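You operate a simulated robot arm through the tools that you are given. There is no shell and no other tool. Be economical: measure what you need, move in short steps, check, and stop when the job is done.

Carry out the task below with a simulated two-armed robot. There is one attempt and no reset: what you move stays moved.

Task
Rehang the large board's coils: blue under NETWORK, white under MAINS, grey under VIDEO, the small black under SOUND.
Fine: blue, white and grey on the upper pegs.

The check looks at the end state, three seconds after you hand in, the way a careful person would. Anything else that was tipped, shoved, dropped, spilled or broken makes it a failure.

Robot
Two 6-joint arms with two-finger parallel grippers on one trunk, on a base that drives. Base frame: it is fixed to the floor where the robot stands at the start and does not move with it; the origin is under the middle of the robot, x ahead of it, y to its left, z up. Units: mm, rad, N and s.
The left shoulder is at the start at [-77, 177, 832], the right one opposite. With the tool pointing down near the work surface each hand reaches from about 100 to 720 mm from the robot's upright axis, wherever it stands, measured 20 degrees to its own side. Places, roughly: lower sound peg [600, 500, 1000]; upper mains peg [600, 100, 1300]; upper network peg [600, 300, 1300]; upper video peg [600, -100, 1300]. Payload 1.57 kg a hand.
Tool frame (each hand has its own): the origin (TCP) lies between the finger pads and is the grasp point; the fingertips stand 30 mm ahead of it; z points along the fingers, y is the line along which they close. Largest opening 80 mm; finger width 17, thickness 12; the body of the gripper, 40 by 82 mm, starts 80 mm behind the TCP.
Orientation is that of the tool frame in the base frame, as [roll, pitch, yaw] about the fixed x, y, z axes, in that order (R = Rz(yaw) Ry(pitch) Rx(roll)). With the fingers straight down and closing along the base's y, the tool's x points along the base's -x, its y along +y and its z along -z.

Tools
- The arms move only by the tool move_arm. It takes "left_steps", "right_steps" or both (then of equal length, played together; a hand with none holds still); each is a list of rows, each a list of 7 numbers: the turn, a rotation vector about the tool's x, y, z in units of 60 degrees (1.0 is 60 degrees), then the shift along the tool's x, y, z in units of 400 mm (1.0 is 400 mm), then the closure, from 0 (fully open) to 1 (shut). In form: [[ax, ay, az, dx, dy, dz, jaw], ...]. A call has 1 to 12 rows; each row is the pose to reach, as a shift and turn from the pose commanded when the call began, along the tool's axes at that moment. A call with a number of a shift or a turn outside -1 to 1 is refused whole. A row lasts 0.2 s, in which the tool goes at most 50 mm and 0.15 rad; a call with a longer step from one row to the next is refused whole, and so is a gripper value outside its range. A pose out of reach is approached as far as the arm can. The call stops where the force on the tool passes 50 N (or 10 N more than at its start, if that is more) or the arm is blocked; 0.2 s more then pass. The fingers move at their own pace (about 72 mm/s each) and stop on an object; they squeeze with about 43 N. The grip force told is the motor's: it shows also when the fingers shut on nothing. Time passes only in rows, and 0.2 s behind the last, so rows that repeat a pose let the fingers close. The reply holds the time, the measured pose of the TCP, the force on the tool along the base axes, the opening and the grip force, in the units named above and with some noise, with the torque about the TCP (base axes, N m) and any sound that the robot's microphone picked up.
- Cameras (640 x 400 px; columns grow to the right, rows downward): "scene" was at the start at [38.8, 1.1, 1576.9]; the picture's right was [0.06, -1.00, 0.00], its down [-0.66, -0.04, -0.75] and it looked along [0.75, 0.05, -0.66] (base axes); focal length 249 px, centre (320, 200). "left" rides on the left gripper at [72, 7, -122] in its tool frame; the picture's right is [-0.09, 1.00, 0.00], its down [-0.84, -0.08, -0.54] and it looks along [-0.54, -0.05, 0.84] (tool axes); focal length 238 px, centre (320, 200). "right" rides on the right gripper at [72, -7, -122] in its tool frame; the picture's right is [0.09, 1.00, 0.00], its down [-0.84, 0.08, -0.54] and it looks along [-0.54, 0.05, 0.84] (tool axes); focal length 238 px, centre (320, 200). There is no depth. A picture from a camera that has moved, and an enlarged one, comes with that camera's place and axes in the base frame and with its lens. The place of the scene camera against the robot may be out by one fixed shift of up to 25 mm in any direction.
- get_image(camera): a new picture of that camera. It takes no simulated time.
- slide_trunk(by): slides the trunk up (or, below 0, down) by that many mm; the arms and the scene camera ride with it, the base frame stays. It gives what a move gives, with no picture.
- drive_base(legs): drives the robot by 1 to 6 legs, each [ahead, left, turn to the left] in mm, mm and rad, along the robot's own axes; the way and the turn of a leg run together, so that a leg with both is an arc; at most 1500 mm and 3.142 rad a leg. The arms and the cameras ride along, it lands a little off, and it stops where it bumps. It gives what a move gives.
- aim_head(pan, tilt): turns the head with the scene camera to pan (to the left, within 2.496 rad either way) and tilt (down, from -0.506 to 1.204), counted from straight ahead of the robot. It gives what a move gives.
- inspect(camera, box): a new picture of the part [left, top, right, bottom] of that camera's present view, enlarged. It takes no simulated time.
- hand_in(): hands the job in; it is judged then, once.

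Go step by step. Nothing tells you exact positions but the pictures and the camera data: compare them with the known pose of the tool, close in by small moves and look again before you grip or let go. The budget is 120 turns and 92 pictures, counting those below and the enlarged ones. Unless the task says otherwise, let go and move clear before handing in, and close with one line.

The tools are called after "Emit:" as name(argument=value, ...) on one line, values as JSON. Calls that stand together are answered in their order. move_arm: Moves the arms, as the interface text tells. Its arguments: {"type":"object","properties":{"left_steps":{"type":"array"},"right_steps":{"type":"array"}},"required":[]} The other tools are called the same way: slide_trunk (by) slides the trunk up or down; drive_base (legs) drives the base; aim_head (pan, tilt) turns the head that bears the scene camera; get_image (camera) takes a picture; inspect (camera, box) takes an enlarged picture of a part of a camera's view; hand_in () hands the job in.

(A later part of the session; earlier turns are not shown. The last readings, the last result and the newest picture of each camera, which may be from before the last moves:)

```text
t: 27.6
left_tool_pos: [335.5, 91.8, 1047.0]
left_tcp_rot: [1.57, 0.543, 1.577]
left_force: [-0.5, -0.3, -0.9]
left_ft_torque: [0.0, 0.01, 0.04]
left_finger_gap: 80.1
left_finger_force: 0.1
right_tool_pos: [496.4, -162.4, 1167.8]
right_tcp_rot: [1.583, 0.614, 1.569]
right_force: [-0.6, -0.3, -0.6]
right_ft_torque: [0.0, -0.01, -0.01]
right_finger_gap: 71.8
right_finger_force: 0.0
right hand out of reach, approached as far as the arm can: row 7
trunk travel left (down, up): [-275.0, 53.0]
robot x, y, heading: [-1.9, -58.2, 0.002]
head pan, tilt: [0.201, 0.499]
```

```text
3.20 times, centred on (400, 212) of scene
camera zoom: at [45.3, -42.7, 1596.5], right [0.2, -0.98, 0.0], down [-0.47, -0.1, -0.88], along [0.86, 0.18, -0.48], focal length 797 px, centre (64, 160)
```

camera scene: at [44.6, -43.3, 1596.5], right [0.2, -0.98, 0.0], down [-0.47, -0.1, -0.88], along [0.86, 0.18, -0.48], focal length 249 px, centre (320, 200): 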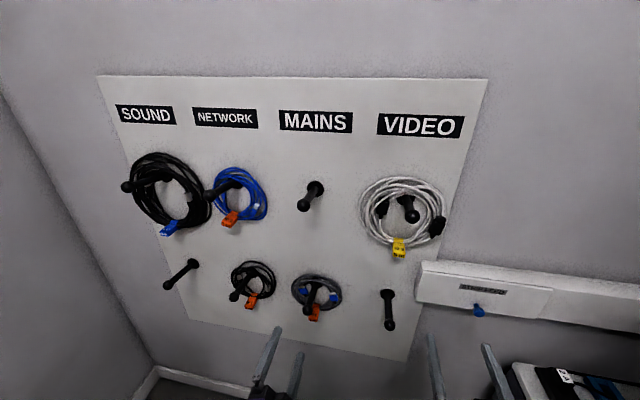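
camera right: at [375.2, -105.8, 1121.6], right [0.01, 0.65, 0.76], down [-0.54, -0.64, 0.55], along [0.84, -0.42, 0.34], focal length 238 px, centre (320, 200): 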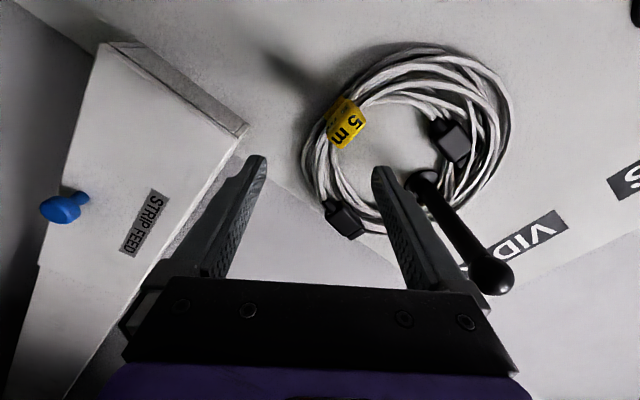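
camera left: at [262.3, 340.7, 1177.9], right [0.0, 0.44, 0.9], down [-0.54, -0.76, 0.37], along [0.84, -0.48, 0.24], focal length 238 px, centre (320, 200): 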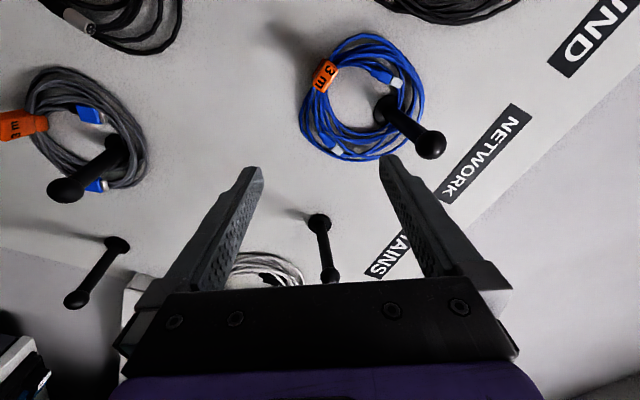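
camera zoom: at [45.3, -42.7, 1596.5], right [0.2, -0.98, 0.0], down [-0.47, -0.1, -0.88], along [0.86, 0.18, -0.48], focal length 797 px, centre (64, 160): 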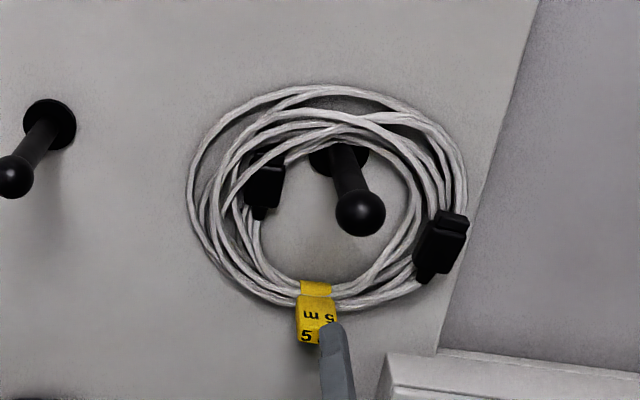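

The right arm is just at its sideways limit, so the hand stopped about 15 mm short. I'll drive the base 25 mm right and look again.

Emit:
drive_base(legs=[[0, -25, 0]])

Emit:
get_image(camera="right")

```text
t: 28.5
left_tool_pos: [334.1, 69.5, 1047.0]
left_tcp_rot: [1.57, 0.542, 1.579]
left_force: [0.5, 0.1, 0.2]
left_ft_torque: [-0.03, -0.01, 0.0]
left_finger_gap: 79.9
left_finger_force: 0.1
right_tool_pos: [495.8, -187.6, 1168.7]
right_tcp_rot: [1.582, 0.614, 1.571]
right_force: [-0.7, -0.4, 0.6]
right_ft_torque: [0.01, 0.0, 0.03]
right_finger_gap: 72.0
right_finger_force: 0.0
trunk travel left (down, up): [-275.0, 53.0]
robot x, y, heading: [-1.5, -81.4, 0.006]
head pan, tilt: [0.201, 0.499]
```

```text
55 pictures are left
camera right: at [374.4, -130.8, 1121.6], right [0.01, 0.65, 0.76], down [-0.54, -0.63, 0.55], along [0.84, -0.42, 0.34], focal length 238 px, centre (320, 200)
```

right: 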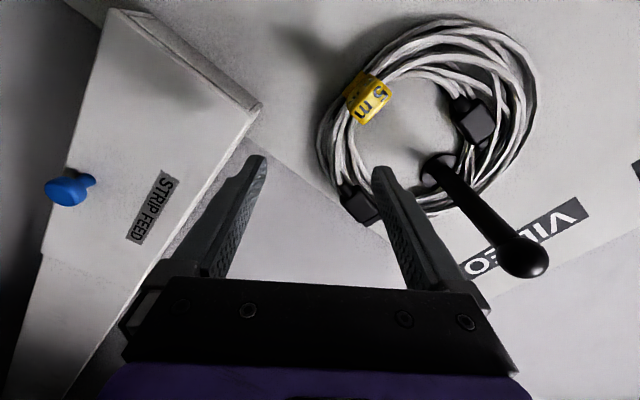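

The grip target between tag and plug works out near (598, -180, 1175). I'll shift about 9 mm and advance 69 mm, then look.

Emit:
move_arm(right_steps=[[0, 0, 0, 0.006, 0.022, 0.02, 0.1], [0, 0, 0, 0.006, 0.022, 0.07, 0.1], [0, 0, 0, 0.006, 0.022, 0.12, 0.1], [0, 0, 0, 0.006, 0.022, 0.172, 0.1]])

Emit:
get_image(camera="right")

```text
t: 29.5
left_tool_pos: [334.5, 67.5, 1047.5]
left_tcp_rot: [1.571, 0.544, 1.581]
left_force: [0.7, -0.3, -0.2]
left_ft_torque: [0.02, -0.03, 0.02]
left_finger_gap: 79.8
left_finger_force: 0.0
right_tool_pos: [565.0, -177.8, 1174.5]
right_tcp_rot: [1.59, 0.617, 1.568]
right_force: [-0.7, 0.4, -0.2]
right_ft_torque: [-0.03, -0.01, 0.03]
right_finger_gap: 71.9
right_finger_force: 0.0
trunk travel left (down, up): [-275.0, 53.0]
robot x, y, heading: [-0.7, -85.2, 0.001]
head pan, tilt: [0.201, 0.499]
```

```text
54 pictures are left
camera right: at [443.7, -121.5, 1128.7], right [0.02, 0.65, 0.76], down [-0.54, -0.63, 0.56], along [0.84, -0.42, 0.34], focal length 238 px, centre (320, 200)
```

right: 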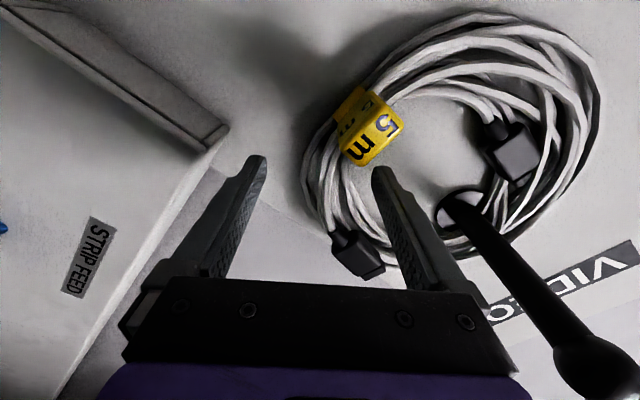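

The white bundle is centred between the fingers. I'll advance 22 mm and close.

Emit:
move_arm(right_steps=[[0, 0, 0, 0, 0, 0.02, 0.1], [0, 0, 0, 0, 0, 0.04, 0.1], [0, 0, 0, 0, 0, 0.055, 0.1], [0, 0, 0, 0, 0, 0.055, 0.4], [0, 0, 0, 0, 0, 0.055, 0.7], [0, 0, 0, 0, 0, 0.055, 1], [0, 0, 0, 0, 0, 0.055, 1], [0, 0, 0, 0, 0, 0.055, 1]])

Emit:
get_image(camera="right")

```text
t: 31.1
left_tool_pos: [329.9, 70.3, 1049.4]
left_tcp_rot: [1.566, 0.546, 1.575]
left_force: [0.0, 0.0, 0.1]
left_ft_torque: [-0.01, 0.0, 0.03]
left_finger_gap: 79.7
left_finger_force: 0.0
right_tool_pos: [583.2, -174.4, 1180.7]
right_tcp_rot: [1.582, 0.621, 1.556]
right_force: [1.2, 10.6, 64.1]
right_ft_torque: [0.95, -0.96, -0.04]
right_finger_gap: 29.3
right_finger_force: 38.1
trunk travel left (down, up): [-275.0, 53.0]
robot x, y, heading: [0.2, -79.6, 0.003]
head pan, tilt: [0.201, 0.499]
stopped in row 7 (right hand): the force on the tool passed its limit at 55 N (the readings are from after the stop); the commanded pose is now the measured one
```

```text
53 pictures are left
camera right: at [462.8, -115.8, 1133.5], right [0.02, 0.65, 0.76], down [-0.55, -0.63, 0.55], along [0.84, -0.43, 0.35], focal length 238 px, centre (320, 200)
```

right: 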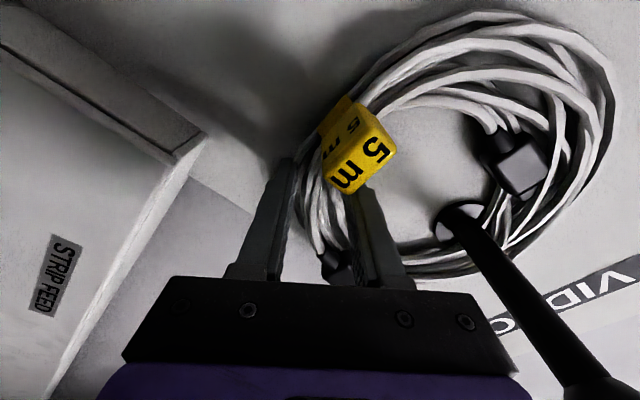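

Gripped with a 29 mm opening. The upward force looks like the inner finger pressing the coil down on its peg, which lifting will relieve. I'll lift 55 mm with a slight shift back.

Emit:
move_arm(right_steps=[[0, 0, 0, -0.012, 0.016, -0.005, 1], [0, 0, 0, -0.024, 0.032, -0.015, 1], [0, 0, 0, -0.04, 0.056, -0.025, 1], [0, 0, 0, -0.06, 0.084, -0.0375, 1], [0, 0, 0, -0.079, 0.112, -0.0375, 1]])

Emit:
get_image(camera="right")

Emit:
inspect(camera="scene", box=[300, 150, 500, 275])

```text
t: 32.3
left_tool_pos: [334.2, 68.4, 1046.7]
left_tcp_rot: [1.571, 0.544, 1.579]
left_force: [1.0, -0.9, -0.3]
left_ft_torque: [0.0, -0.01, -0.01]
left_finger_gap: 79.9
left_finger_force: 0.0
right_tool_pos: [571.0, -176.1, 1229.3]
right_tcp_rot: [1.592, 0.616, 1.565]
right_force: [0.2, -0.4, -4.7]
right_ft_torque: [-0.18, 0.05, 0.0]
right_finger_gap: 28.9
right_finger_force: 38.3
trunk travel left (down, up): [-275.0, 53.0]
robot x, y, heading: [-3.2, -81.4, 0.005]
head pan, tilt: [0.201, 0.499]
```

```text
52 pictures are left
camera right: at [450.4, -118.8, 1184.1], right [0.02, 0.65, 0.76], down [-0.54, -0.63, 0.56], along [0.84, -0.43, 0.34], focal length 238 px, centre (320, 200)
```

right: 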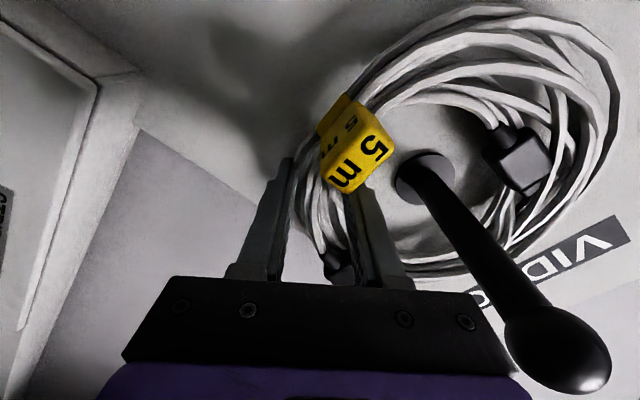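

```text
3.20 times, centred on (400, 212) of scene
camera zoom: at [45.0, -67.1, 1596.5], right [0.2, -0.98, 0.0], down [-0.47, -0.1, -0.88], along [0.86, 0.18, -0.48], focal length 797 px, centre (64, 160)
```

zoom: 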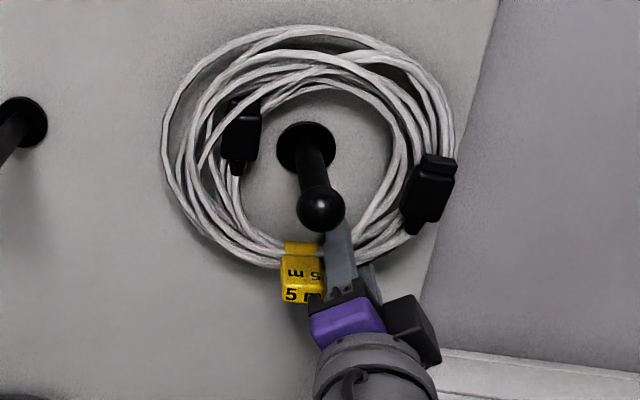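

White is lifted, the ball is mid-hole, and the load is about 4.7 N. I'll pull it straight back 160 mm.

Emit:
move_arm(right_steps=[[0, 0, 0, 0, 0, -0.06, 1], [0, 0, 0, 0, 0, -0.14, 1], [0, 0, 0, 0, 0, -0.22, 1], [0, 0, 0, 0, 0, -0.31, 1], [0, 0, 0, 0, 0, -0.4, 1], [0, 0, 0, 0, 0, -0.41, 1]])

Emit:
get_image(camera="right")

```text
t: 33.7
left_tool_pos: [334.7, 68.2, 1047.3]
left_tcp_rot: [1.573, 0.542, 1.579]
left_force: [0.8, 0.7, 0.3]
left_ft_torque: [0.01, 0.0, 0.02]
left_finger_gap: 80.1
left_finger_force: 0.1
right_tool_pos: [410.9, -173.0, 1232.9]
right_tcp_rot: [1.592, 0.618, 1.566]
right_force: [0.4, -0.9, -5.0]
right_ft_torque: [-0.19, 0.06, -0.02]
right_finger_gap: 28.8
right_finger_force: 39.0
trunk travel left (down, up): [-275.0, 53.0]
robot x, y, heading: [0.2, -82.5, 0.002]
head pan, tilt: [0.201, 0.499]
```

```text
50 pictures are left
camera right: at [289.0, -115.2, 1187.5], right [0.02, 0.65, 0.76], down [-0.54, -0.63, 0.56], along [0.84, -0.43, 0.34], focal length 238 px, centre (320, 200)
```

right: 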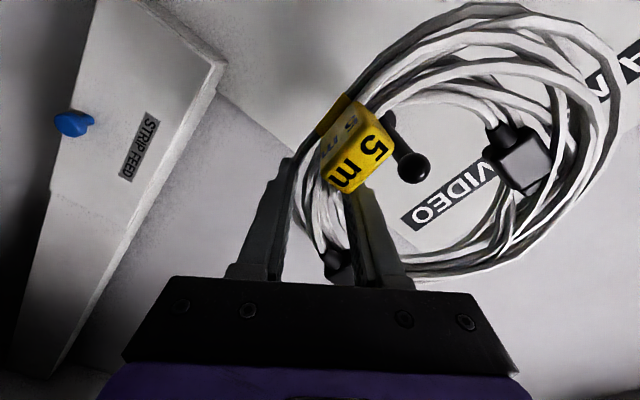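

White is clear of the peg. I'll drive the base 226 mm left to put it in front of the mains peg with the arms unchanged.

Emit:
drive_base(legs=[[0, 226, 0]])

Emit:
get_image(camera="right")

Emit:
get_image(camera="scene")

```text
t: 36.3
left_tool_pos: [334.7, 298.0, 1046.4]
left_tcp_rot: [1.569, 0.542, 1.577]
left_force: [0.2, -0.8, -0.4]
left_ft_torque: [0.02, 0.02, 0.03]
left_finger_gap: 80.3
left_finger_force: 0.1
right_tool_pos: [409.2, 55.9, 1233.1]
right_tcp_rot: [1.592, 0.618, 1.564]
right_force: [0.1, 0.6, -5.1]
right_ft_torque: [-0.21, 0.09, -0.02]
right_finger_gap: 28.7
right_finger_force: 38.7
trunk travel left (down, up): [-275.0, 53.0]
robot x, y, heading: [-1.6, 143.7, 0.005]
head pan, tilt: [0.201, 0.499]
```

```text
49 pictures are left
camera right: at [288.2, 114.2, 1187.5], right [0.02, 0.65, 0.76], down [-0.54, -0.63, 0.56], along [0.84, -0.43, 0.34], focal length 238 px, centre (320, 200)
```

right: 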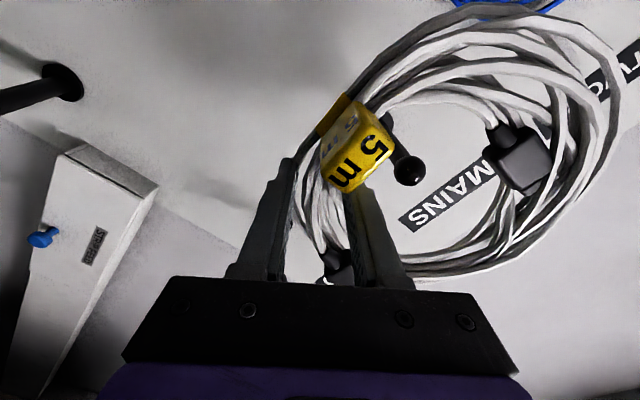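

```text
48 pictures are left
camera scene: at [44.6, 162.5, 1596.5], right [0.2, -0.98, 0.0], down [-0.47, -0.1, -0.88], along [0.86, 0.18, -0.48], focal length 249 px, centre (320, 200)
```

scene: 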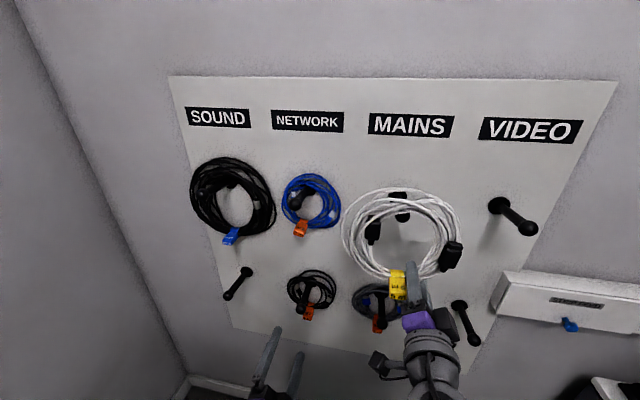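

The mains ball sits in the hole just as the video ball did. I'll shift 3 mm right and go straight in 100 mm, then check.

Emit:
move_arm(right_steps=[[0, 0, 0, -0.004, -0.006, 0.06, 1], [0, 0, 0, -0.004, -0.006, 0.13, 1], [0, 0, 0, -0.004, -0.006, 0.2, 1], [0, 0, 0, -0.004, -0.006, 0.25, 1]])

Emit:
get_image(camera="right")

Emit:
inspect(camera="scene", box=[270, 150, 470, 275])

```text
t: 37.3
left_tool_pos: [334.1, 297.3, 1046.8]
left_tcp_rot: [1.572, 0.543, 1.58]
left_force: [0.5, -0.3, -0.2]
left_ft_torque: [0.01, -0.01, 0.0]
left_finger_gap: 79.9
left_finger_force: 0.1
right_tool_pos: [511.6, 54.4, 1229.0]
right_tcp_rot: [1.592, 0.618, 1.564]
right_force: [0.9, 0.3, -4.3]
right_ft_torque: [-0.18, 0.12, 0.01]
right_finger_gap: 28.9
right_finger_force: 38.8
trunk travel left (down, up): [-275.0, 53.0]
robot x, y, heading: [-2.2, 146.3, 0.0]
head pan, tilt: [0.201, 0.499]
```

```text
47 pictures are left
camera right: at [389.9, 111.0, 1183.7], right [0.03, 0.65, 0.76], down [-0.54, -0.63, 0.56], along [0.84, -0.43, 0.34], focal length 238 px, centre (320, 200)
```

right: 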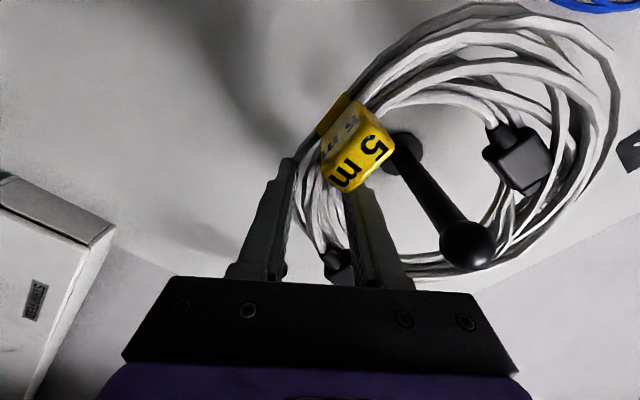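

```text
3.20 times, centred on (370, 212) of scene
camera zoom: at [45.5, 162.6, 1596.5], right [0.2, -0.98, 0.0], down [-0.47, -0.1, -0.88], along [0.86, 0.18, -0.48], focal length 797 px, centre (160, 160)
```

zoom: 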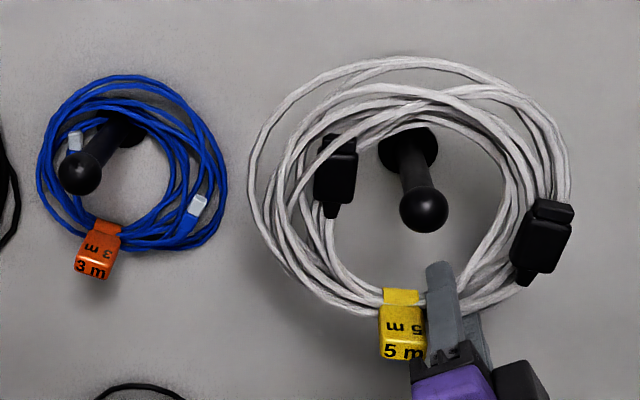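

Both views show the ball through the ring. I'll finish going in, then lower onto the peg.

Emit:
move_arm(right_steps=[[0, 0, 0, 0, 0, 0.07, 1], [0, 0, 0, 0, 0, 0.145, 1], [0, 0, 0, 0.016, -0.023, 0.155, 1], [0, 0, 0, 0.032, -0.046, 0.165, 1], [0, 0, 0, 0.048, -0.069, 0.175, 1], [0, 0, 0, 0.062, -0.088, 0.178, 1]])

Emit:
get_image(camera="right")

Emit:
inspect(camera="scene", box=[270, 150, 470, 275])

```text
t: 38.7
left_tool_pos: [334.1, 298.1, 1046.4]
left_tcp_rot: [1.571, 0.543, 1.578]
left_force: [1.0, 0.0, -0.4]
left_ft_torque: [0.04, -0.01, 0.0]
left_finger_gap: 80.2
left_finger_force: 0.0
right_tool_pos: [578.7, 50.7, 1184.6]
right_tcp_rot: [1.591, 0.618, 1.565]
right_force: [0.4, 1.0, -4.3]
right_ft_torque: [-0.14, 0.07, 0.0]
right_finger_gap: 28.9
right_finger_force: 38.4
trunk travel left (down, up): [-275.0, 53.0]
robot x, y, heading: [-0.2, 148.8, 0.001]
head pan, tilt: [0.201, 0.499]
```

```text
45 pictures are left
camera right: at [457.7, 108.3, 1139.4], right [0.02, 0.65, 0.76], down [-0.54, -0.63, 0.56], along [0.84, -0.43, 0.34], focal length 238 px, centre (320, 200)
```

right: 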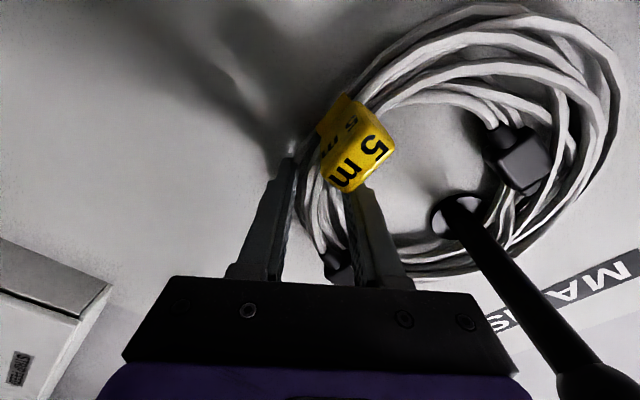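

```text
3.20 times, centred on (370, 212) of scene
camera zoom: at [44.8, 162.3, 1596.5], right [0.2, -0.98, 0.0], down [-0.47, -0.1, -0.88], along [0.86, 0.18, -0.48], focal length 797 px, centre (160, 160)
```

zoom: 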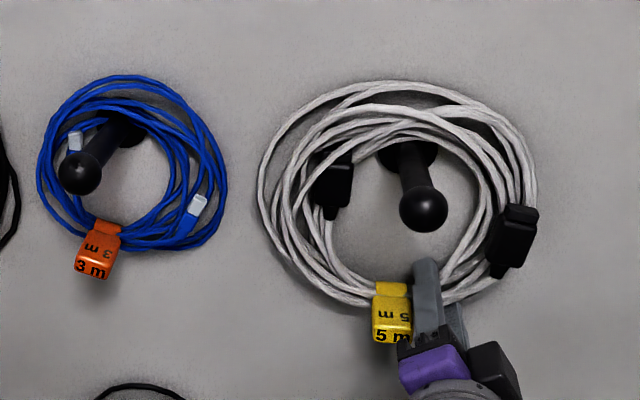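

White is almost seated and still weighs on the hand. I'll lower in small steps until the peg takes the load.

Emit:
move_arm(right_steps=[[0, 0, 0, 0.004, -0.006, 0, 1], [0, 0, 0, 0.008, -0.012, 0, 1]])

```text
t: 39.3
left_tool_pos: [333.7, 297.7, 1048.8]
left_tcp_rot: [1.57, 0.544, 1.577]
left_force: [-0.2, -0.1, 0.5]
left_ft_torque: [0.01, 0.0, -0.02]
left_finger_gap: 80.0
left_finger_force: 0.0
right_tool_pos: [578.7, 51.5, 1181.2]
right_tcp_rot: [1.588, 0.621, 1.561]
right_force: [5.3, 3.2, 21.0]
right_ft_torque: [0.28, 0.16, -0.18]
right_finger_gap: 28.7
right_finger_force: 38.4
trunk travel left (down, up): [-275.0, 53.0]
robot x, y, heading: [0.9, 148.2, 0.005]
head pan, tilt: [0.201, 0.499]
```

The peg carries it now. I'll open the jaws.

Emit:
move_arm(right_steps=[[0, 0, 0, 0, 0, 0, 0.7], [0, 0, 0, 0, 0, 0, 0.4], [0, 0, 0, 0, 0, 0, 0.15], [0, 0, 0, 0, 0, 0, 0.15]])

Emit:
get_image(camera="right")

```text
t: 40.3
left_tool_pos: [334.4, 297.4, 1046.7]
left_tcp_rot: [1.57, 0.542, 1.578]
left_force: [0.0, 0.5, 0.0]
left_ft_torque: [0.01, -0.01, -0.06]
left_finger_gap: 80.2
left_finger_force: 0.1
right_tool_pos: [579.7, 49.5, 1179.8]
right_tcp_rot: [1.592, 0.617, 1.564]
right_force: [-0.1, -1.1, -0.6]
right_ft_torque: [-0.02, -0.07, 0.01]
right_finger_gap: 68.4
right_finger_force: 0.1
trunk travel left (down, up): [-275.0, 53.0]
robot x, y, heading: [-1.4, 151.8, 0.004]
head pan, tilt: [0.201, 0.499]
```

```text
43 pictures are left
camera right: at [457.6, 108.3, 1134.1], right [0.02, 0.65, 0.76], down [-0.54, -0.63, 0.56], along [0.84, -0.43, 0.34], focal length 238 px, centre (320, 200)
```

right: 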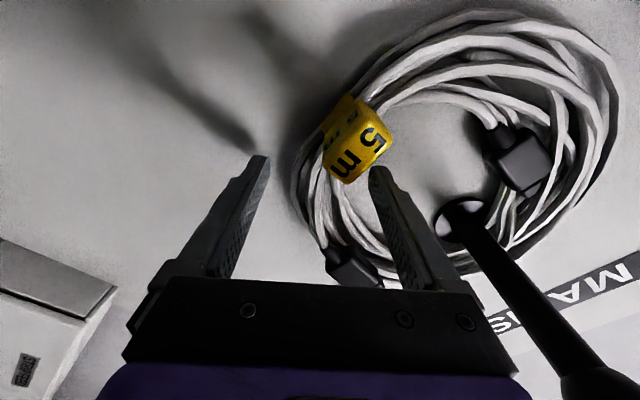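

White rests on the mains peg. I'll back the right hand straight out.

Emit:
move_arm(right_steps=[[0, 0, 0, 0, 0.003, -0.02, 0.12], [0, 0, 0, 0, 0.003, -0.1, 0.12], [0, 0, 0, 0, 0.003, -0.2, 0.12], [0, 0, 0, 0, 0.003, -0.3, 0.12], [0, 0, 0, 0, 0.003, -0.4, 0.12], [0, 0, 0, 0, 0.003, -0.5, 0.1]])

Emit:
get_image(camera="scene")

Emit:
get_image(camera="right")

```text
t: 41.7
left_tool_pos: [333.8, 297.7, 1047.0]
left_tcp_rot: [1.572, 0.543, 1.577]
left_force: [-0.5, 0.7, -0.4]
left_ft_torque: [-0.04, -0.03, 0.03]
left_finger_gap: 80.0
left_finger_force: 0.0
right_tool_pos: [381.3, 55.8, 1186.4]
right_tcp_rot: [1.59, 0.618, 1.564]
right_force: [-0.4, 0.0, -0.3]
right_ft_torque: [-0.01, 0.02, 0.01]
right_finger_gap: 72.1
right_finger_force: 0.1
trunk travel left (down, up): [-275.0, 53.0]
robot x, y, heading: [-2.3, 146.5, -0.003]
head pan, tilt: [0.201, 0.499]
```

```text
42 pictures are left
camera scene: at [42.6, 161.6, 1596.5], right [0.2, -0.98, 0.0], down [-0.47, -0.1, -0.88], along [0.86, 0.18, -0.48], focal length 249 px, centre (320, 200)
```

scene: 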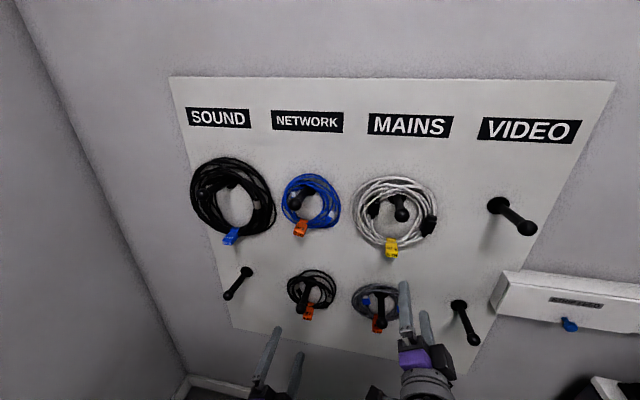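

```text
41 pictures are left
camera right: at [260.5, 112.7, 1140.2], right [0.02, 0.65, 0.76], down [-0.55, -0.63, 0.56], along [0.84, -0.43, 0.34], focal length 238 px, centre (320, 200)
```

right: 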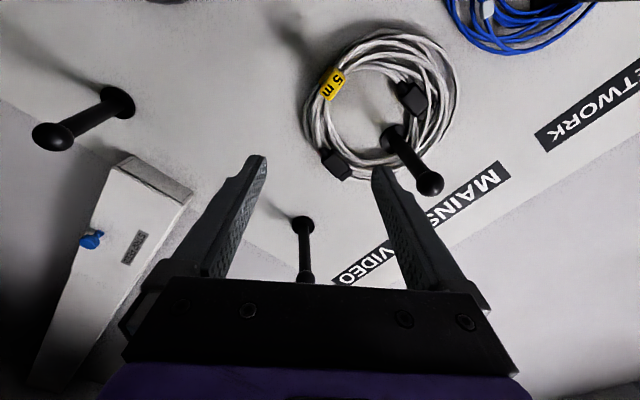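

White hangs on the mains peg. Next is grey on the lower mains peg: I'll slide the trunk down so the right hand sits level with grey's lower part.

Emit:
slide_trunk(by=-265)

Emit:
get_image(camera="right")

Emit:
get_image(camera="scene")

```text
t: 44.4
left_tool_pos: [333.8, 297.3, 782.7]
left_tcp_rot: [1.571, 0.544, 1.577]
left_force: [0.3, 0.2, 0.2]
left_ft_torque: [0.01, -0.03, 0.01]
left_finger_gap: 80.1
left_finger_force: 0.1
right_tool_pos: [379.9, 55.5, 920.4]
right_tcp_rot: [1.592, 0.619, 1.563]
right_force: [-0.2, 0.2, 0.2]
right_ft_torque: [0.01, -0.04, -0.01]
right_finger_gap: 72.2
right_finger_force: 0.1
trunk travel left (down, up): [-10.0, 318.0]
robot x, y, heading: [-1.7, 149.5, 0.003]
head pan, tilt: [0.201, 0.499]
```

```text
40 pictures are left
camera right: at [258.2, 112.3, 874.2], right [0.02, 0.65, 0.76], down [-0.54, -0.63, 0.56], along [0.84, -0.43, 0.34], focal length 238 px, centre (320, 200)
```

right: 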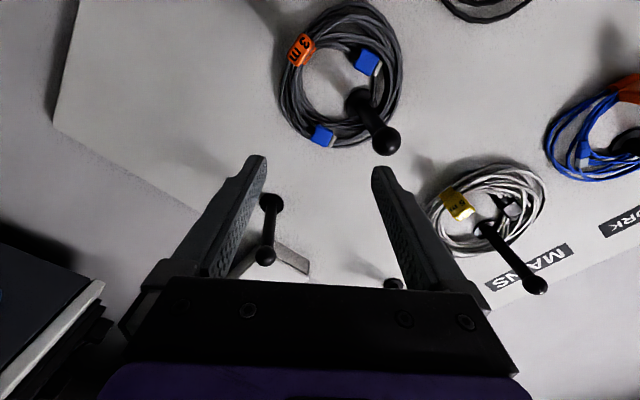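

```text
39 pictures are left
camera scene: at [94.0, 162.5, 1325.4], right [0.2, -0.98, 0.0], down [-0.47, -0.1, -0.88], along [0.86, 0.18, -0.48], focal length 249 px, centre (320, 200)
```

scene: 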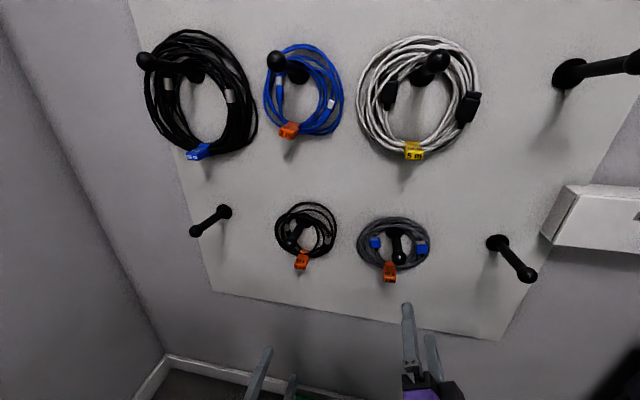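

Grey's peg ball is near (500, 89, 976), and its clean 5 o'clock stretch is near (598, 52, 860). I'll move the right hand in front of it.

Emit:
move_arm(right_steps=[[0, 0, 0, 0.026, -0.043, 0.03, 0.1], [0, 0, 0, 0.052, -0.086, 0.06, 0.1], [0, 0, 0, 0.078, -0.128, 0.12, 0.1], [0, 0, 0, 0.078, -0.128, 0.21, 0.1], [0, 0, 0, 0.078, -0.128, 0.3, 0.1], [0, 0, 0, 0.078, -0.128, 0.3, 0.1]])

Emit:
get_image(camera="right")

```text
t: 45.8
left_tool_pos: [333.0, 297.8, 781.8]
left_tcp_rot: [1.571, 0.544, 1.577]
left_force: [-0.4, 0.0, -0.8]
left_ft_torque: [-0.01, 0.0, 0.0]
left_finger_gap: 79.9
left_finger_force: 0.1
right_tool_pos: [492.8, 68.2, 857.5]
right_tcp_rot: [1.611, 0.626, 1.562]
right_force: [0.9, 0.2, 0.4]
right_ft_torque: [-0.02, 0.01, 0.0]
right_finger_gap: 72.2
right_finger_force: 0.1
right hand out of reach, approached as far as the arm can: row 3, 4, 5, 6
trunk travel left (down, up): [-10.0, 318.0]
robot x, y, heading: [-1.9, 147.5, 0.003]
head pan, tilt: [0.201, 0.499]
```

```text
38 pictures are left
camera right: at [371.6, 126.4, 814.0], right [0.05, 0.66, 0.75], down [-0.54, -0.61, 0.57], along [0.84, -0.44, 0.33], focal length 238 px, centre (320, 200)
```

right: 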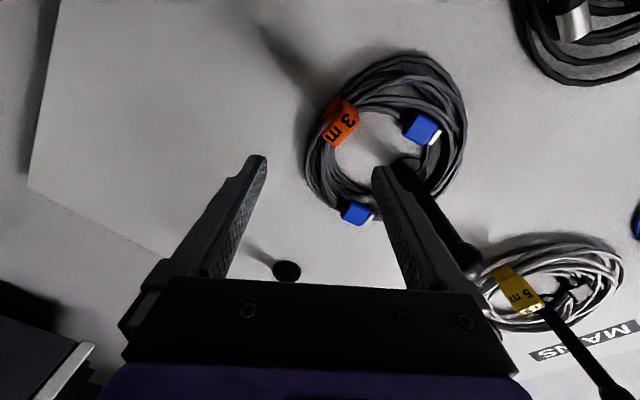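

The arm is at a limit again, so I'll drive the base 50 mm right and re-aim at about (598, 48, 866).

Emit:
drive_base(legs=[[0, -50, 0]])

Emit:
get_image(camera="right")

```text
t: 47.0
left_tool_pos: [334.6, 248.9, 781.9]
left_tcp_rot: [1.57, 0.543, 1.577]
left_force: [0.3, 0.7, 0.5]
left_ft_torque: [-0.02, 0.0, -0.03]
left_finger_gap: 79.9
left_finger_force: 0.0
right_tool_pos: [493.0, 17.5, 858.4]
right_tcp_rot: [1.611, 0.626, 1.561]
right_force: [-0.3, 0.3, -0.8]
right_ft_torque: [-0.01, -0.01, 0.02]
right_finger_gap: 71.8
right_finger_force: 0.1
trunk travel left (down, up): [-10.0, 318.0]
robot x, y, heading: [3.3, 99.8, -0.0]
head pan, tilt: [0.201, 0.499]
```

```text
37 pictures are left
camera right: at [371.5, 76.7, 814.1], right [0.05, 0.66, 0.75], down [-0.54, -0.61, 0.57], along [0.84, -0.44, 0.33], focal length 238 px, centre (320, 200)
```

right: 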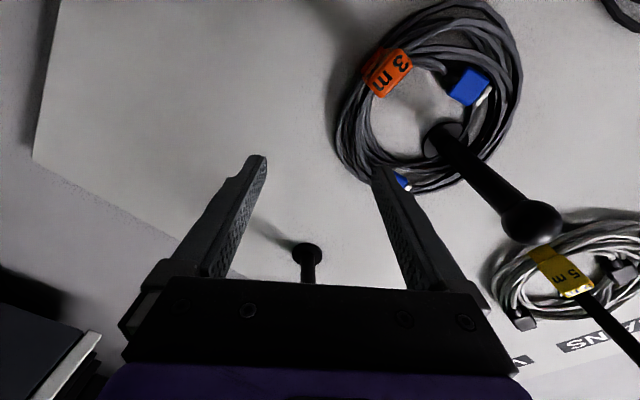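

Now there is room. I'll shift 31 mm left and 8 mm up to line up with the bundle, then advance 75 mm.

Emit:
move_arm(right_steps=[[0, 0, 0, 0.026, 0.035, 0, 0.1], [0, 0, 0, 0.0525, 0.07, 0.03, 0.1], [0, 0, 0, 0.0525, 0.07, 0.1, 0.1], [0, 0, 0, 0.0525, 0.07, 0.16, 0.1], [0, 0, 0, 0.0525, 0.07, 0.1875, 0.1]])

Emit:
get_image(camera="right")

```text
t: 48.2
left_tool_pos: [333.7, 246.9, 781.2]
left_tcp_rot: [1.57, 0.543, 1.578]
left_force: [0.0, 0.1, 0.0]
left_ft_torque: [-0.03, 0.0, 0.01]
left_finger_gap: 79.9
left_finger_force: 0.0
right_tool_pos: [567.0, 47.6, 866.3]
right_tcp_rot: [1.612, 0.628, 1.56]
right_force: [-0.4, -0.5, 0.3]
right_ft_torque: [-0.01, 0.0, 0.0]
right_finger_gap: 72.1
right_finger_force: 0.0
trunk travel left (down, up): [-10.0, 318.0]
robot x, y, heading: [-0.7, 102.0, -0.001]
head pan, tilt: [0.201, 0.499]
```

```text
36 pictures are left
camera right: at [446.7, 107.1, 822.2], right [0.05, 0.66, 0.75], down [-0.54, -0.61, 0.57], along [0.84, -0.44, 0.33], focal length 238 px, centre (320, 200)
```

right: 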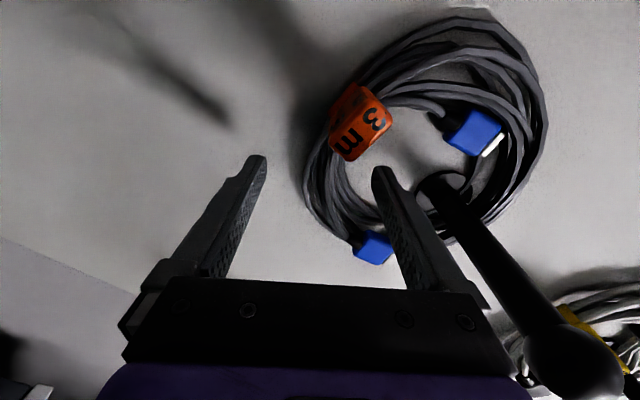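

The bundle is centred. I'll advance 20 mm and close.

Emit:
move_arm(right_steps=[[0, 0, 0, 0, 0, 0.025, 0.1], [0, 0, 0, 0, 0.002, 0.05, 0.1], [0, 0, 0, 0, 0.002, 0.05, 0.4], [0, 0, 0, 0, 0.002, 0.05, 0.7], [0, 0, 0, 0, 0.002, 0.05, 1], [0, 0, 0, 0, 0.002, 0.05, 1], [0, 0, 0, 0, 0.002, 0.05, 1]])

Emit:
get_image(camera="right")

```text
t: 49.8
left_tool_pos: [332.7, 248.4, 783.2]
left_tcp_rot: [1.569, 0.545, 1.575]
left_force: [-0.1, 0.1, -0.2]
left_ft_torque: [0.01, 0.02, 0.03]
left_finger_gap: 80.2
left_finger_force: 0.0
right_tool_pos: [586.7, 48.6, 867.4]
right_tcp_rot: [1.612, 0.627, 1.559]
right_force: [-15.7, 5.0, 5.9]
right_ft_torque: [-0.09, -0.37, 0.32]
right_finger_gap: 23.1
right_finger_force: 35.2
trunk travel left (down, up): [-10.0, 318.0]
robot x, y, heading: [2.1, 99.3, 0.001]
head pan, tilt: [0.201, 0.499]
```

```text
35 pictures are left
camera right: at [466.2, 107.4, 823.1], right [0.05, 0.66, 0.75], down [-0.55, -0.61, 0.57], along [0.84, -0.44, 0.33], focal length 238 px, centre (320, 200)
```

right: 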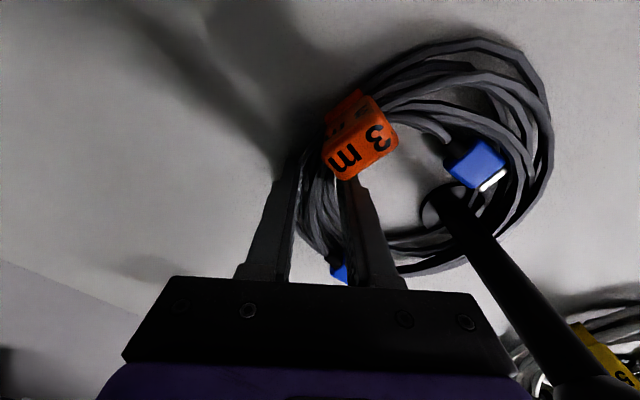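

Gripped with a 23 mm opening. I'll lift about 43 mm with a slight shift back.

Emit:
move_arm(right_steps=[[0, 0, 0, -0.01, 0.015, -0.01, 1], [0, 0, 0, -0.024, 0.033, -0.02, 1], [0, 0, 0, -0.038, 0.052, -0.03, 1], [0, 0, 0, -0.05, 0.07, -0.04, 1], [0, 0, 0, -0.063, 0.087, -0.045, 1]])

Emit:
get_image(camera="right")

Emit:
inspect(camera="scene", box=[260, 170, 460, 295])

```text
t: 51.0
left_tool_pos: [334.5, 247.6, 781.9]
left_tcp_rot: [1.57, 0.543, 1.58]
left_force: [-0.9, -0.2, -0.4]
left_ft_torque: [0.0, -0.01, 0.03]
left_finger_gap: 79.8
left_finger_force: 0.2
right_tool_pos: [574.0, 49.0, 910.4]
right_tcp_rot: [1.612, 0.627, 1.56]
right_force: [0.8, 0.0, -2.3]
right_ft_torque: [-0.05, 0.06, -0.01]
right_finger_gap: 23.1
right_finger_force: 35.7
trunk travel left (down, up): [-10.0, 318.0]
robot x, y, heading: [0.4, 99.2, -0.003]
head pan, tilt: [0.201, 0.499]
```

```text
34 pictures are left
camera right: at [452.4, 108.1, 866.4], right [0.05, 0.66, 0.75], down [-0.54, -0.61, 0.57], along [0.84, -0.44, 0.33], focal length 238 px, centre (320, 200)
```

right: 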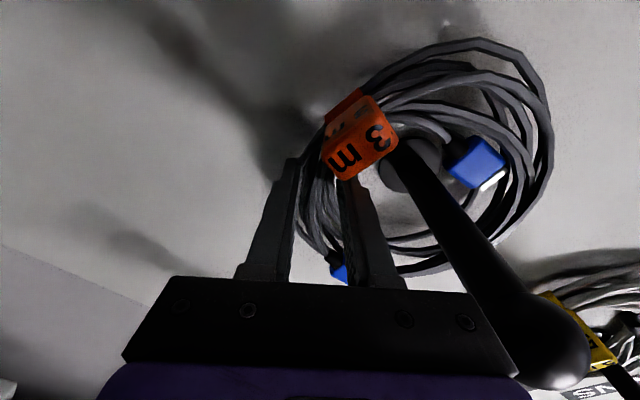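

```text
3.20 times, centred on (360, 232) of scene
camera zoom: at [94.2, 113.1, 1325.3], right [0.2, -0.98, 0.0], down [-0.47, -0.1, -0.88], along [0.86, 0.18, -0.48], focal length 797 px, centre (192, 96)
```

zoom: 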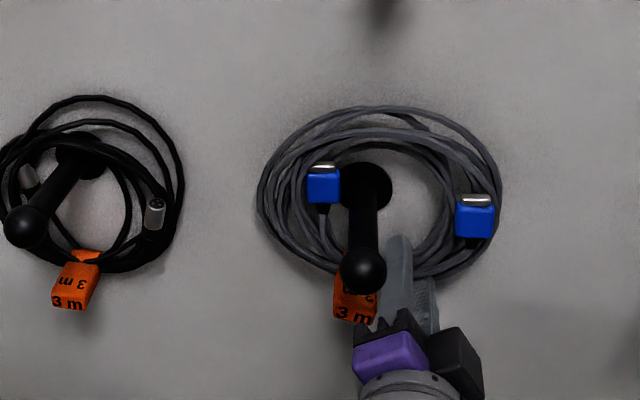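

The blue plug hangs near the peg's left side, so I'll first back off 30 mm, then shift 10 mm left for clearance while pulling out.

Emit:
move_arm(right_steps=[[0, 0, 0, 0, 0, -0.04, 1], [0, 0, 0, 0.01, 0.005, -0.08, 1], [0, 0, 0, 0.02, 0.012, -0.12, 1], [0, 0, 0, 0.02, 0.012, -0.2, 1], [0, 0, 0, 0.02, 0.012, -0.29, 1], [0, 0, 0, 0.02, 0.012, -0.38, 1], [0, 0, 0, 0.02, 0.012, -0.42, 1]])

Emit:
get_image(camera="right")

Emit:
get_image(camera="scene")

```text
t: 52.6
left_tool_pos: [334.5, 247.7, 781.3]
left_tcp_rot: [1.57, 0.543, 1.578]
left_force: [0.1, 0.5, -0.9]
left_ft_torque: [0.02, 0.01, -0.01]
left_finger_gap: 80.0
left_finger_force: 0.1
right_tool_pos: [406.1, 65.7, 912.3]
right_tcp_rot: [1.61, 0.627, 1.56]
right_force: [-0.1, -0.4, -2.2]
right_ft_torque: [-0.1, 0.04, 0.01]
right_finger_gap: 23.2
right_finger_force: 35.7
trunk travel left (down, up): [-10.0, 318.0]
robot x, y, heading: [0.7, 98.2, 0.003]
head pan, tilt: [0.201, 0.499]
```

```text
32 pictures are left
camera right: at [285.6, 125.0, 869.9], right [0.05, 0.66, 0.75], down [-0.54, -0.61, 0.57], along [0.84, -0.44, 0.33], focal length 238 px, centre (320, 200)
```

right: 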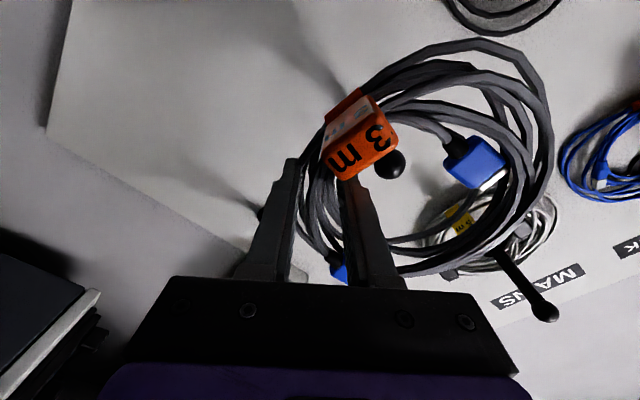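

```text
31 pictures are left
camera scene: at [94.1, 113.0, 1325.4], right [0.2, -0.98, 0.0], down [-0.47, -0.1, -0.88], along [0.86, 0.18, -0.48], focal length 249 px, centre (320, 200)
```

scene: 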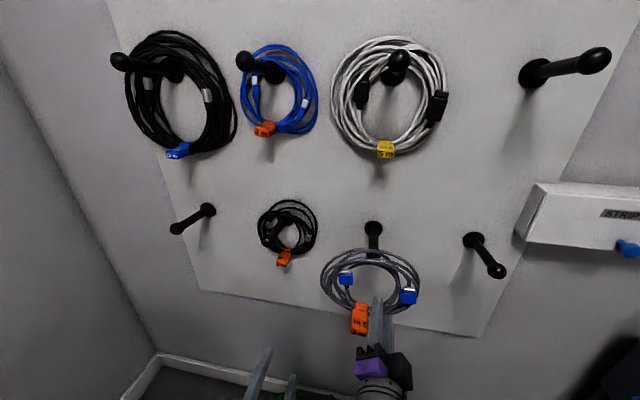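

Grey is off its peg. I'll raise the trunk 305 mm and then drive right toward the video column.

Emit:
slide_trunk(by=305)

Emit:
drive_base(legs=[[0, -174, 0]])

```text
t: 55.6
left_tool_pos: [352.5, 244.4, 1100.0]
left_tcp_rot: [1.571, 0.543, 1.578]
left_force: [0.2, 0.0, 0.4]
left_ft_torque: [-0.01, -0.02, -0.02]
left_finger_gap: 80.1
left_finger_force: 0.2
right_tool_pos: [404.3, 64.4, 1219.0]
right_tcp_rot: [1.611, 0.627, 1.56]
right_force: [0.0, 0.0, -1.9]
right_ft_torque: [-0.03, 0.0, -0.02]
right_finger_gap: 23.0
right_finger_force: 35.7
trunk travel left (down, up): [-315.0, 13.0]
robot x, y, heading: [6.3, 100.2, -0.004]
head pan, tilt: [0.201, 0.499]
```

```text
t: 57.8
left_tool_pos: [353.0, 68.2, 1100.0]
left_tcp_rot: [1.572, 0.542, 1.574]
left_force: [-0.9, -0.2, 1.1]
left_ft_torque: [0.0, -0.02, 0.01]
left_finger_gap: 79.9
left_finger_force: 0.0
right_tool_pos: [405.4, -111.4, 1219.1]
right_tcp_rot: [1.61, 0.627, 1.558]
right_force: [-0.8, -0.1, -2.5]
right_ft_torque: [-0.05, 0.02, 0.0]
right_finger_gap: 23.1
right_finger_force: 35.1
trunk travel left (down, up): [-315.0, 13.0]
robot x, y, heading: [-0.2, -77.4, 0.001]
head pan, tilt: [0.201, 0.499]
```

Now I'll shift the right arm 54 mm right and 31 mm up to line grey up with the video ball, then check.

Emit:
move_arm(right_steps=[[0, 0, 0, -0.05, -0.005, 0, 1], [0, 0, 0, -0.1, -0.01, 0, 1], [0, 0, 0, -0.155, -0.016, 0, 1]])

Emit:
get_image(camera="right")

Emit:
get_image(camera="scene")

```text
t: 58.6
left_tool_pos: [354.7, 67.5, 1099.5]
left_tcp_rot: [1.571, 0.543, 1.573]
left_force: [-0.2, 1.3, 0.0]
left_ft_torque: [0.01, 0.01, 0.02]
left_finger_gap: 80.0
left_finger_force: 0.1
right_tool_pos: [402.9, -167.2, 1250.8]
right_tcp_rot: [1.612, 0.626, 1.559]
right_force: [-0.3, 0.8, -2.0]
right_ft_torque: [-0.09, 0.06, -0.01]
right_finger_gap: 22.9
right_finger_force: 35.5
trunk travel left (down, up): [-315.0, 13.0]
robot x, y, heading: [0.7, -73.9, -0.005]
head pan, tilt: [0.201, 0.499]
```

```text
30 pictures are left
camera right: at [281.0, -107.8, 1207.1], right [0.05, 0.66, 0.75], down [-0.55, -0.61, 0.57], along [0.84, -0.44, 0.33], focal length 238 px, centre (320, 200)
```

right: 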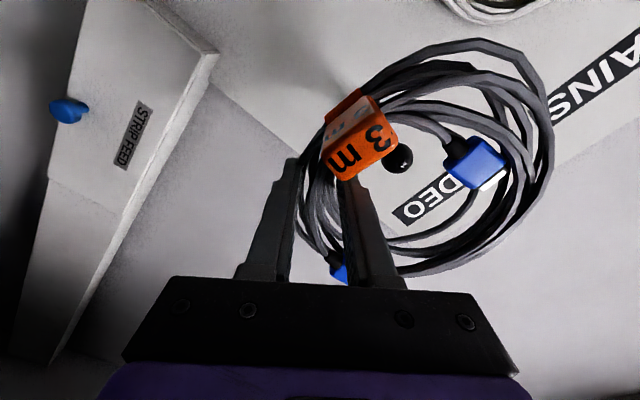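

```text
29 pictures are left
camera scene: at [42.2, -62.3, 1640.2], right [0.2, -0.98, 0.0], down [-0.47, -0.09, -0.88], along [0.86, 0.17, -0.48], focal length 249 px, centre (320, 200)
```

scene: 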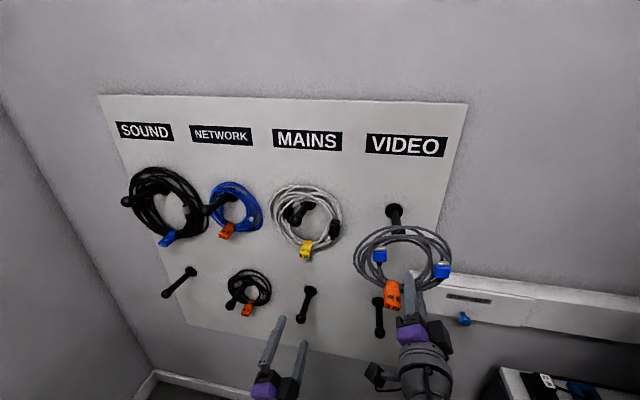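

Alignment matches what I had on removal. I'll go in 100 mm with a small correction for the slight tool tilt.

Emit:
move_arm(right_steps=[[0, 0, 0, 0.003, 0.008, 0.04, 1], [0, 0, 0, 0.003, 0.012, 0.11, 1], [0, 0, 0, 0.003, 0.014, 0.18, 1], [0, 0, 0, 0.003, 0.016, 0.25, 1]])

Emit:
get_image(camera="right")

Emit:
inspect(camera="scene", box=[300, 170, 500, 295])

```text
t: 59.6
left_tool_pos: [354.5, 69.1, 1099.9]
left_tcp_rot: [1.573, 0.543, 1.577]
left_force: [-0.4, 0.6, -0.3]
left_ft_torque: [-0.01, 0.03, 0.01]
left_finger_gap: 80.1
left_finger_force: 0.1
right_tool_pos: [503.9, -165.0, 1250.1]
right_tcp_rot: [1.613, 0.627, 1.559]
right_force: [-0.1, 0.0, -2.7]
right_ft_torque: [-0.09, 0.08, 0.02]
right_finger_gap: 23.1
right_finger_force: 35.3
trunk travel left (down, up): [-315.0, 13.0]
robot x, y, heading: [1.8, -76.6, -0.004]
head pan, tilt: [0.201, 0.499]
```

```text
28 pictures are left
camera right: at [383.4, -104.3, 1206.8], right [0.05, 0.66, 0.75], down [-0.55, -0.61, 0.57], along [0.84, -0.44, 0.33], focal length 238 px, centre (320, 200)
```

right: 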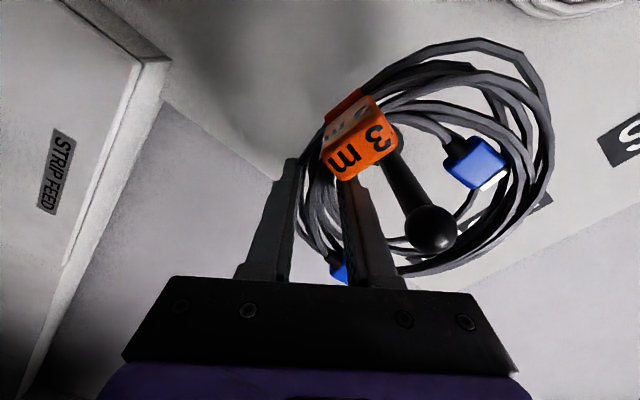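

```text
3.20 times, centred on (400, 232) of scene
camera zoom: at [44.1, -61.8, 1640.2], right [0.2, -0.98, 0.0], down [-0.47, -0.09, -0.88], along [0.86, 0.17, -0.48], focal length 797 px, centre (64, 96)
```

zoom: 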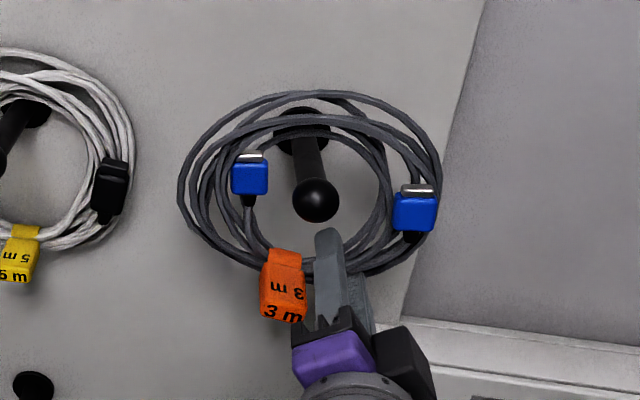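

The ball passes through the ring cleanly. I'll continue in, lowering gradually once past the ball so the gripper body stays clear of it.

Emit:
move_arm(right_steps=[[0, 0, 0, 0, 0, 0.04, 1], [0, 0, 0, 0, 0, 0.0775, 1], [0, 0, 0, 0.0138, -0.025, 0.115, 1], [0, 0, 0, 0.0275, -0.051, 0.1525, 1], [0, 0, 0, 0.034, -0.068, 0.175, 1], [0, 0, 0, 0.04, -0.085, 0.1975, 1]])

Emit:
get_image(camera="right")

Emit:
inspect(camera="scene", box=[300, 170, 500, 295])

```text
t: 61.0
left_tool_pos: [353.3, 67.7, 1100.1]
left_tcp_rot: [1.571, 0.542, 1.577]
left_force: [-0.7, -0.8, 0.6]
left_ft_torque: [0.01, 0.0, -0.01]
left_finger_gap: 80.2
left_finger_force: 0.0
right_tool_pos: [582.4, -173.2, 1212.7]
right_tcp_rot: [1.611, 0.627, 1.558]
right_force: [0.0, 0.0, -2.0]
right_ft_torque: [-0.08, 0.04, 0.01]
right_finger_gap: 23.0
right_finger_force: 35.4
trunk travel left (down, up): [-315.0, 13.0]
robot x, y, heading: [-0.3, -75.7, -0.002]
head pan, tilt: [0.201, 0.499]
```

```text
26 pictures are left
camera right: at [460.7, -114.5, 1168.5], right [0.05, 0.66, 0.75], down [-0.55, -0.61, 0.57], along [0.84, -0.44, 0.33], focal length 238 px, centre (320, 200)
```

right: 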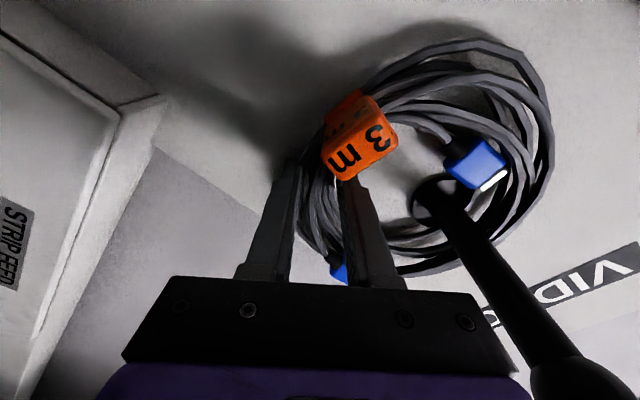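

```text
3.20 times, centred on (400, 232) of scene
camera zoom: at [43.4, -62.1, 1640.2], right [0.2, -0.98, 0.0], down [-0.47, -0.09, -0.88], along [0.86, 0.17, -0.48], focal length 797 px, centre (64, 96)
```

zoom: 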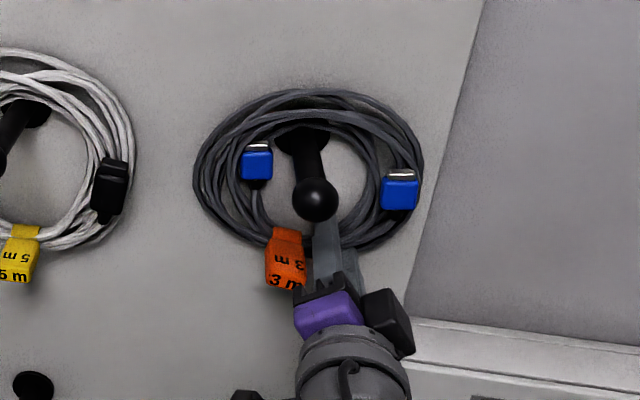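

Grey is nearly seated and still carries about 2 N on the hand. I'll lower in 2–3 mm steps until the peg takes it.

Emit:
move_arm(right_steps=[[0, 0, 0, 0.004, -0.006, 0, 1], [0, 0, 0, 0.008, -0.012, 0, 1], [0, 0, 0, 0.01, -0.015, 0, 1]])

```text
t: 61.8
left_tool_pos: [353.2, 68.4, 1102.0]
left_tcp_rot: [1.569, 0.545, 1.575]
left_force: [0.3, -0.3, -0.2]
left_ft_torque: [-0.02, 0.01, -0.01]
left_finger_gap: 79.9
left_finger_force: 0.0
right_tool_pos: [580.8, -173.6, 1206.8]
right_tcp_rot: [1.61, 0.625, 1.557]
right_force: [3.8, 2.3, 11.8]
right_ft_torque: [0.21, 0.12, -0.06]
right_finger_gap: 23.3
right_finger_force: 35.7
trunk travel left (down, up): [-315.0, 13.0]
robot x, y, heading: [1.6, -76.0, -0.002]
head pan, tilt: [0.201, 0.499]
```

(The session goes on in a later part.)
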